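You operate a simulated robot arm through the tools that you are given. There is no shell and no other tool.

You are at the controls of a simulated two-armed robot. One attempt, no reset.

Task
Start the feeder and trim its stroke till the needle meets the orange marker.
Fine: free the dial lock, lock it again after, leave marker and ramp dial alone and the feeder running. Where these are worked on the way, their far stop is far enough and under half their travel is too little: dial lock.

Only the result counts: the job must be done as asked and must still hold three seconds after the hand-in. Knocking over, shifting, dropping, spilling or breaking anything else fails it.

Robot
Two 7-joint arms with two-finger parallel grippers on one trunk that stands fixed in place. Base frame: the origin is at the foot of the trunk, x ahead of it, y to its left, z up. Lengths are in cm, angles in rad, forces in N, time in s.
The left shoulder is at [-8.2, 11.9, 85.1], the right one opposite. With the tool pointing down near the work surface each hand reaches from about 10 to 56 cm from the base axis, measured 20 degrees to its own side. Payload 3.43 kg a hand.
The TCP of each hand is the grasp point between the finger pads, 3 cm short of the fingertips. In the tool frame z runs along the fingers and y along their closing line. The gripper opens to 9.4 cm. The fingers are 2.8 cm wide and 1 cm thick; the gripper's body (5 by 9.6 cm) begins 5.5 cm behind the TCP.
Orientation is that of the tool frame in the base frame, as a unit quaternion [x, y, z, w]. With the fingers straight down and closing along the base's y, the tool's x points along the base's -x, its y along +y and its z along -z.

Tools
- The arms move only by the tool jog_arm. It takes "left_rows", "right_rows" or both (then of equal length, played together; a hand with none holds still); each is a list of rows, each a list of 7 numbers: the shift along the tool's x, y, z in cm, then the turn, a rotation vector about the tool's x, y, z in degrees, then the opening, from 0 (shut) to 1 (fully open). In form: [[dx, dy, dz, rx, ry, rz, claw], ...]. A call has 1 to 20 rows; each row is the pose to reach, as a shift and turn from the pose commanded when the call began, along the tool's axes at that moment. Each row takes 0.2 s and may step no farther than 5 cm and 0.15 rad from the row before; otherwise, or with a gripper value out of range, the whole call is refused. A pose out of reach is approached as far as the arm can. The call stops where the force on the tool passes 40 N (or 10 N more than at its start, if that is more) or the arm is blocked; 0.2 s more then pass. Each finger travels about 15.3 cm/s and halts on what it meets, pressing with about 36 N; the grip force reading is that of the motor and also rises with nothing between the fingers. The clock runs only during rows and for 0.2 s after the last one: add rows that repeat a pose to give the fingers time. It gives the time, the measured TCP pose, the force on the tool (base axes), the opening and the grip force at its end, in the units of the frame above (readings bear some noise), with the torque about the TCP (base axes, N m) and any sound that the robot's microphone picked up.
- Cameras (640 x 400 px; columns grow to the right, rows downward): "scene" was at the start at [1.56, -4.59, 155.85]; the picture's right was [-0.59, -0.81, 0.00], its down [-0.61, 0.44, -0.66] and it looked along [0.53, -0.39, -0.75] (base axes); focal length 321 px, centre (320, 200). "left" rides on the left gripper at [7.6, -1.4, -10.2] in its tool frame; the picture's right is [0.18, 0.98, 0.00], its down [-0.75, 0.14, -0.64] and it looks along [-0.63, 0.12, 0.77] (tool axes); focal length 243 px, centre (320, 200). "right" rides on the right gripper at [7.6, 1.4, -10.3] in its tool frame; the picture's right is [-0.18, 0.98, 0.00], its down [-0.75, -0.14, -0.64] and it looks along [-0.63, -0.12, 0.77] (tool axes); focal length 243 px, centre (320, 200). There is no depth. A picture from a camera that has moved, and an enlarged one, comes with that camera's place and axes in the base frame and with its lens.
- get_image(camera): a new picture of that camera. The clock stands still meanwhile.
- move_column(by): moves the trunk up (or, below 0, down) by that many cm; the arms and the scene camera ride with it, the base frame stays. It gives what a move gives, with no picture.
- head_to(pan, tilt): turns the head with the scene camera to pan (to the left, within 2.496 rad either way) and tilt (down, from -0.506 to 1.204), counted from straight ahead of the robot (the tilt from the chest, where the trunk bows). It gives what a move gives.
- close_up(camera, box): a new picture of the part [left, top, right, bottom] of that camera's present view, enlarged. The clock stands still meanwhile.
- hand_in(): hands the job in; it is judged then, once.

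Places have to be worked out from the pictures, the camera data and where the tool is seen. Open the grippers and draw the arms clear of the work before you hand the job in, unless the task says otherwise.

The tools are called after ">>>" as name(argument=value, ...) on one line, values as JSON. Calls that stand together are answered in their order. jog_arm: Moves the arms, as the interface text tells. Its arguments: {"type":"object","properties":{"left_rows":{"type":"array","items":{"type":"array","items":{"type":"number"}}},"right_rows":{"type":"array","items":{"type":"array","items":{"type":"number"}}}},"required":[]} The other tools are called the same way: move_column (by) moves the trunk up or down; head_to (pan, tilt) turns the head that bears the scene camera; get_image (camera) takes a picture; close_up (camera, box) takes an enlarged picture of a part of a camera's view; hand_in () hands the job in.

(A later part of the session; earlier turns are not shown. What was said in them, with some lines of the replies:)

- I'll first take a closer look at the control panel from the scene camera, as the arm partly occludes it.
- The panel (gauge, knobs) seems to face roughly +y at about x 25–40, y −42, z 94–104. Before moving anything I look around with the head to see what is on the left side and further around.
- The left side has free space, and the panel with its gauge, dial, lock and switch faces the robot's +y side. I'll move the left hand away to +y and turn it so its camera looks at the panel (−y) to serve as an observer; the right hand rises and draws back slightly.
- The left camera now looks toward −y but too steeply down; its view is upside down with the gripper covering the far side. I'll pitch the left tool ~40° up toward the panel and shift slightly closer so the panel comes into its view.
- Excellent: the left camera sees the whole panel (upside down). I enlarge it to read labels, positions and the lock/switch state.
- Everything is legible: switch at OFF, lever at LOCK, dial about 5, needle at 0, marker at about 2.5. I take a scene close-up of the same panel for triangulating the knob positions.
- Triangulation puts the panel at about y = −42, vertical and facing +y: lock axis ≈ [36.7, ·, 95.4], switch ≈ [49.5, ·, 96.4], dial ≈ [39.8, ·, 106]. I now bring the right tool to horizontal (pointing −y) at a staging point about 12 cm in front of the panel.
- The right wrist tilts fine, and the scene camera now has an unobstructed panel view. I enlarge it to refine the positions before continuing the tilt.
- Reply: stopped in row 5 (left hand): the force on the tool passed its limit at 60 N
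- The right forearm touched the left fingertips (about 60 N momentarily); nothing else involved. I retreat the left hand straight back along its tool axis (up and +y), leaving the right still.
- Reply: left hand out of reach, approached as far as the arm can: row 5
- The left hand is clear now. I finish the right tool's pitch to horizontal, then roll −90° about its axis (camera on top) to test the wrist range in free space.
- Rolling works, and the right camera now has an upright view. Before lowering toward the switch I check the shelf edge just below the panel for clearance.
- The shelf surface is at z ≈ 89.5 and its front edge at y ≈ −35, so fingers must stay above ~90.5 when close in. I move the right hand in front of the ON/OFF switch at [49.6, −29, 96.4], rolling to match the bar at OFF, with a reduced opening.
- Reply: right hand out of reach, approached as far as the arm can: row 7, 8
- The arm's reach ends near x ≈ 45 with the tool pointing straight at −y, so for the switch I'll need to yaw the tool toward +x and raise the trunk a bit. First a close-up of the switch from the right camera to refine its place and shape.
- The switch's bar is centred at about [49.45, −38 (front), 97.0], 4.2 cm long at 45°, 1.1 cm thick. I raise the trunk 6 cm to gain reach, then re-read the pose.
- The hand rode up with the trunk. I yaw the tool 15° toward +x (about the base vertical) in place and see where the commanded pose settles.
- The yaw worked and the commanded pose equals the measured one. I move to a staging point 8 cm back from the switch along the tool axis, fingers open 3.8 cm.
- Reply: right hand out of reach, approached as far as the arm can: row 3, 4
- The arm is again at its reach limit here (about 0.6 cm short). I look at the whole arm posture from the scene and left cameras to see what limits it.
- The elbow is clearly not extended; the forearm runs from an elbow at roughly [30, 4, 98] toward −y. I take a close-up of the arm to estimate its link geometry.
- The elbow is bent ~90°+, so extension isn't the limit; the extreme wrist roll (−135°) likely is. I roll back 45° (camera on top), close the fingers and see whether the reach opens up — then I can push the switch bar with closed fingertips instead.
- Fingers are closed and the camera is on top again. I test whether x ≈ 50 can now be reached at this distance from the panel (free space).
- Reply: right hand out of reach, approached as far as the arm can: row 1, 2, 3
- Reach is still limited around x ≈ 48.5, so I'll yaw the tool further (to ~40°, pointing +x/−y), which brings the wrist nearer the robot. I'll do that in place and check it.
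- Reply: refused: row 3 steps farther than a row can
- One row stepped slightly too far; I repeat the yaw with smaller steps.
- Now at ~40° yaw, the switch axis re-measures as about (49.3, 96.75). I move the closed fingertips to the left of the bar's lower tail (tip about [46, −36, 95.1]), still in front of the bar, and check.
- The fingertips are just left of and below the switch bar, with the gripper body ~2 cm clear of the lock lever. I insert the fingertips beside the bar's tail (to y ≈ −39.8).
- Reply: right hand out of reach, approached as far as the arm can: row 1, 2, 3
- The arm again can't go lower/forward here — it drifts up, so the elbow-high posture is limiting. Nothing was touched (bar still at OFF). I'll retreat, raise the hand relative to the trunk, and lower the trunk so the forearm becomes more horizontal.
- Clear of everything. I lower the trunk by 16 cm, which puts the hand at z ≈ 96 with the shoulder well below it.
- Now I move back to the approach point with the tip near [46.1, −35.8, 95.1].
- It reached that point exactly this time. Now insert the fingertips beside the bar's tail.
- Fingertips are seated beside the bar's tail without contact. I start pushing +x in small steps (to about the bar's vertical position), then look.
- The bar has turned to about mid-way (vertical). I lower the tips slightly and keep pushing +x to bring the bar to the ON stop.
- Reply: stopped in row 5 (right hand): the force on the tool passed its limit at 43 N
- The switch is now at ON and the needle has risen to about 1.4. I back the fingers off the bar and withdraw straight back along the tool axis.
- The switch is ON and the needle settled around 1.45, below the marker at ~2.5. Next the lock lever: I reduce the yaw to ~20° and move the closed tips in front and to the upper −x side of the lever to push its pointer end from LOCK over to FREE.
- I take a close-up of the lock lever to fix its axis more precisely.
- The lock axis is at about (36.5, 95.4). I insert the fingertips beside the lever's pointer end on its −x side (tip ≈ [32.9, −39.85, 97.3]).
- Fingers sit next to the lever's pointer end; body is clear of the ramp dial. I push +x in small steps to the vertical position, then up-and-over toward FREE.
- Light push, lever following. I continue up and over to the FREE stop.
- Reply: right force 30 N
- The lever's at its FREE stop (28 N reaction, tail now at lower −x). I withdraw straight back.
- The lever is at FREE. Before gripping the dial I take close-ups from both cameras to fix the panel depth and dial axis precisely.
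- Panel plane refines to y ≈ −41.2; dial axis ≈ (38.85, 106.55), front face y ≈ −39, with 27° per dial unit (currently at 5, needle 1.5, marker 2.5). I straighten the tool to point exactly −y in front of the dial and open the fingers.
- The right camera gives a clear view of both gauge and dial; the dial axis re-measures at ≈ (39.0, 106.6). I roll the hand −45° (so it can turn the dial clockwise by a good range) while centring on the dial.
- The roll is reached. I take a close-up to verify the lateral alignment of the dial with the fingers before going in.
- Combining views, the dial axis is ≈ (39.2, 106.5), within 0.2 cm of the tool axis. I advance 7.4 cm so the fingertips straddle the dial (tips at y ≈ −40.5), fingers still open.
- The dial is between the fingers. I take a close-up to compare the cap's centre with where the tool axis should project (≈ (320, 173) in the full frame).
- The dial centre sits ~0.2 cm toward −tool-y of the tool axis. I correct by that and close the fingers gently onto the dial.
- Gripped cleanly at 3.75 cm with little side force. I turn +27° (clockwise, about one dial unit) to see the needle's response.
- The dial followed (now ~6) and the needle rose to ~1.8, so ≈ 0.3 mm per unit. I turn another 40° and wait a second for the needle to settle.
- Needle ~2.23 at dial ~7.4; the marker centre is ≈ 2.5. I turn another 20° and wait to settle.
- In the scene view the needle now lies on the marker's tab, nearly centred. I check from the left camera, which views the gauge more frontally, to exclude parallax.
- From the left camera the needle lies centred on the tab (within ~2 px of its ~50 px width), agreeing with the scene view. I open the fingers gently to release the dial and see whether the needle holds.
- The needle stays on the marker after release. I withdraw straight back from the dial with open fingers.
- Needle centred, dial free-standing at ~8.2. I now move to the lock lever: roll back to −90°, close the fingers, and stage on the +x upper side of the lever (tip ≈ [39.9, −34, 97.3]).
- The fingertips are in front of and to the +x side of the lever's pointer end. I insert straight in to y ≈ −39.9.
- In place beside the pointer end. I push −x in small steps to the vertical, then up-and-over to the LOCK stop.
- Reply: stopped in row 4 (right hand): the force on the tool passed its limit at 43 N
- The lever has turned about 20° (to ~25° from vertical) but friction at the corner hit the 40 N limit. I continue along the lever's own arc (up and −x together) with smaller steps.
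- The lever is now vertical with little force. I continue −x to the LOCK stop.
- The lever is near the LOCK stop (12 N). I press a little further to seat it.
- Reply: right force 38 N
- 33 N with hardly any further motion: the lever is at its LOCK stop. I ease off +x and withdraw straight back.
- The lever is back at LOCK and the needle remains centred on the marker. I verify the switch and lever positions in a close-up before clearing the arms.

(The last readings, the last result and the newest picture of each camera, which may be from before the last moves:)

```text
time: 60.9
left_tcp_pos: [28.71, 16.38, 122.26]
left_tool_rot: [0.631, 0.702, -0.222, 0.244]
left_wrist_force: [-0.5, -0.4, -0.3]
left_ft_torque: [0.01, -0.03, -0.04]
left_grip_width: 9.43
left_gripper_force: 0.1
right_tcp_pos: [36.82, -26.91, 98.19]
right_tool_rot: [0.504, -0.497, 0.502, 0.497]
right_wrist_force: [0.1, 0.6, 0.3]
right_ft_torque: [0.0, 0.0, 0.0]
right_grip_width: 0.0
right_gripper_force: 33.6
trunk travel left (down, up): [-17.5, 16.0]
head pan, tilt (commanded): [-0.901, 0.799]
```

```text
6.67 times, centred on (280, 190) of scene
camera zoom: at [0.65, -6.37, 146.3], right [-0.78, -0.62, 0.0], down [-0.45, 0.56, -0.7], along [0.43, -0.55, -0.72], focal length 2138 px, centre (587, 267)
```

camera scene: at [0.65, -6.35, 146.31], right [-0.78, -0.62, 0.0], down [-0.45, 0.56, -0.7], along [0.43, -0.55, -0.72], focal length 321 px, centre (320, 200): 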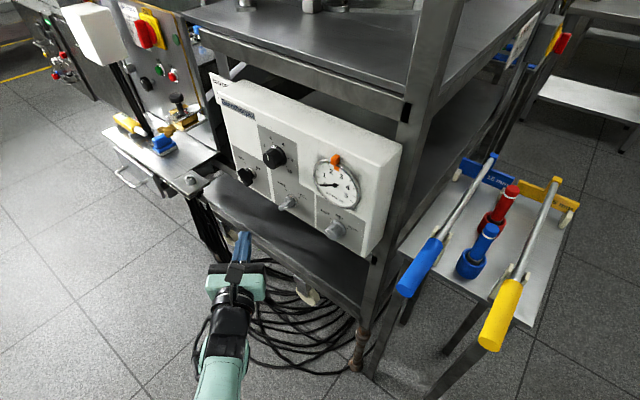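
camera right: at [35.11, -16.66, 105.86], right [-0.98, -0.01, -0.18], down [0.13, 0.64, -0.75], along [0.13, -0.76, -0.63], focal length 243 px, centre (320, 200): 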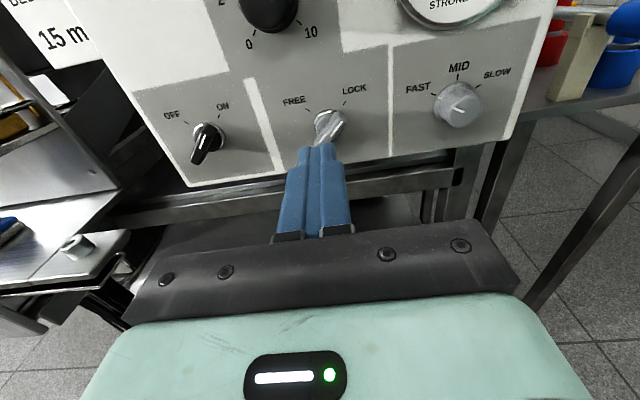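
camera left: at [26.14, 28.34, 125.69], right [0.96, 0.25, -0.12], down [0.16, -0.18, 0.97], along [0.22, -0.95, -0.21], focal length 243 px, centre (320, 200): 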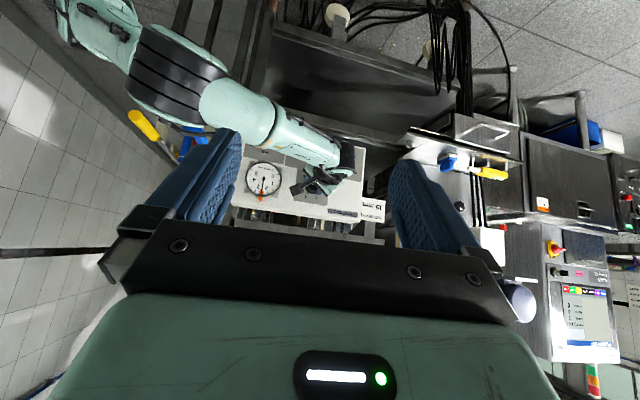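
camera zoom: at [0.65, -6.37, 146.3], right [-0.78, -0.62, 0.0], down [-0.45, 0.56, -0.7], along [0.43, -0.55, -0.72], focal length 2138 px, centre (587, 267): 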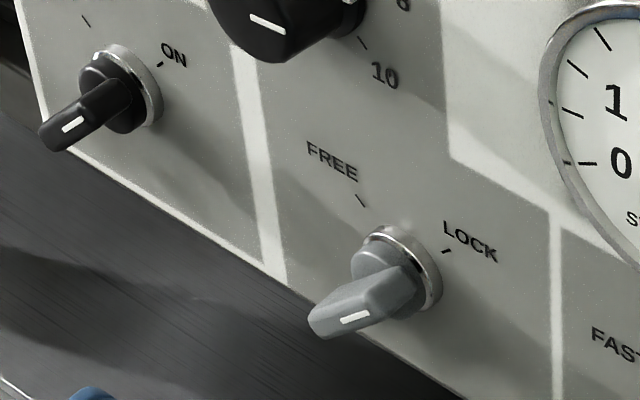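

Switch is at ON, lever at LOCK, needle on the marker. I open the right gripper and draw the hand back a few more centimetres in free space.

>>> jog_arm(right_rows=[[0, 0.5, -1.2, 0, 0, 0, 0.3], [0, 1, -2.4, 0, 0, 0, 0.6], [0, 1.5, -3.6, 0, 0, 0, 0.9], [0, 2, -4.5, 0, 0, 0, 1], [0, 2, -4.5, 0, 0, 0, 1], [0, 2, -4.5, 0, 0, 0, 1]])

>>> get_image(camera="scene")

>>> get_image(camera="right")

>>> close_up(camera="left", box=[240, 155, 290, 205])

>>> close_up(camera="scene", box=[310, 150, 360, 190])

```text
time: 62.3
left_tcp_pos: [28.65, 16.37, 122.32]
left_tool_rot: [0.631, 0.703, -0.221, 0.244]
left_wrist_force: [-0.4, -0.3, 0.5]
left_ft_torque: [0.01, 0.0, 0.02]
left_grip_width: 9.42
left_gripper_force: 0.0
right_tcp_pos: [34.79, -22.24, 98.29]
right_tool_rot: [0.503, -0.496, 0.503, 0.498]
right_wrist_force: [0.1, 0.3, -0.6]
right_ft_torque: [0.01, 0.03, -0.02]
right_grip_width: 9.4
right_gripper_force: 0.1
trunk travel left (down, up): [-17.5, 16.0]
head pan, tilt (commanded): [-0.901, 0.799]
```

```text
taken
camera scene: at [0.64, -6.34, 146.31], right [-0.78, -0.62, 0.0], down [-0.45, 0.56, -0.7], along [0.43, -0.55, -0.72], focal length 321 px, centre (320, 200)
```

scene: 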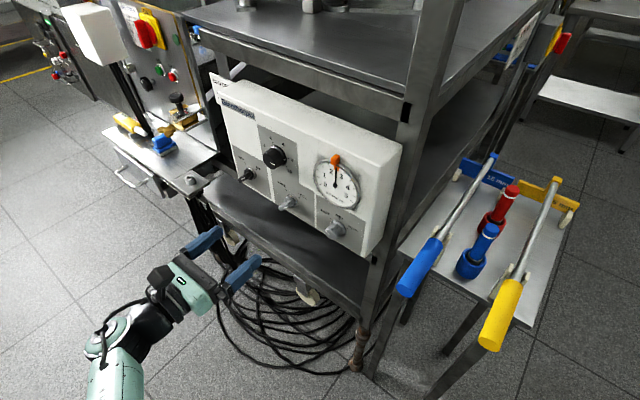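

```text
taken
camera right: at [33.17, -11.98, 105.92], right [-0.98, -0.01, -0.18], down [0.13, 0.64, -0.75], along [0.13, -0.77, -0.63], focal length 243 px, centre (320, 200)
```

right: 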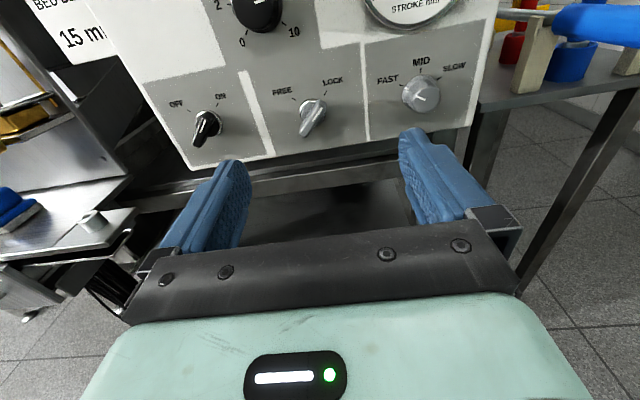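

```text
8.00 times, centred on (265, 180) of left
camera zoom: at [26.06, 28.38, 125.69], right [0.96, 0.25, -0.12], down [0.16, -0.18, 0.97], along [0.22, -0.95, -0.21], focal length 1941 px, centre (760, 360)
```

zoom: 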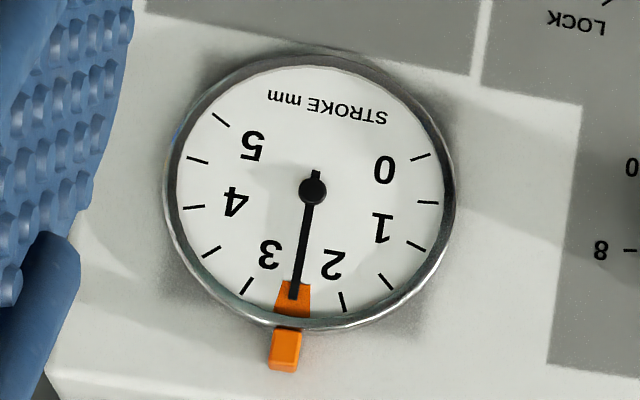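

```text
10.00 times, centred on (335, 170) of scene
camera zoom: at [0.64, -6.34, 146.31], right [-0.78, -0.62, 0.0], down [-0.45, 0.56, -0.7], along [0.43, -0.55, -0.72], focal length 3207 px, centre (170, 500)
```

zoom: 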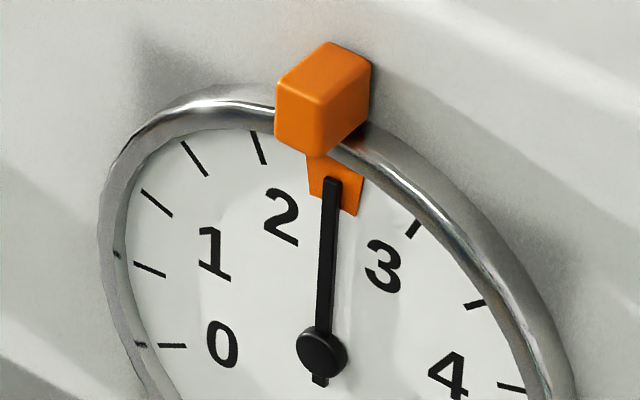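

The needle has held steadily on the orange marker since the trim. The switch is ON, the lever is at LOCK, the ramp dial and marker weren't touched, and both grippers are open and clear. I hand the job in.

>>> hand_in()

```text
The job is handed in.
```

The feeder is running and its needle sits on the orange marker, at about 2.5 mm stroke. The job is handed in.

- **Start:** I turned the switch from OFF to ON, and the needle rose to about 1.5 mm.
- **Trim:** I moved the dial lock to its FREE stop, then turned the stroke dial from 5 to about 8.2. In the left camera's near-frontal view the needle is centred on the marker tab, within roughly 0.02 mm. It did not move after I released the dial or after I relocked.
- **Relock:** I pushed the lock back to its LOCK stop with about 33 N.
- **Left alone:** I did not touch the marker or the ramp dial, which still reads FAST.

Early on, before I had touched any control, the right forearm bumped the left fingertips at about 60 N. Nothing else was involved.

Both grippers are open and clear of the panel. The trunk is about 10 cm lower than at the start.
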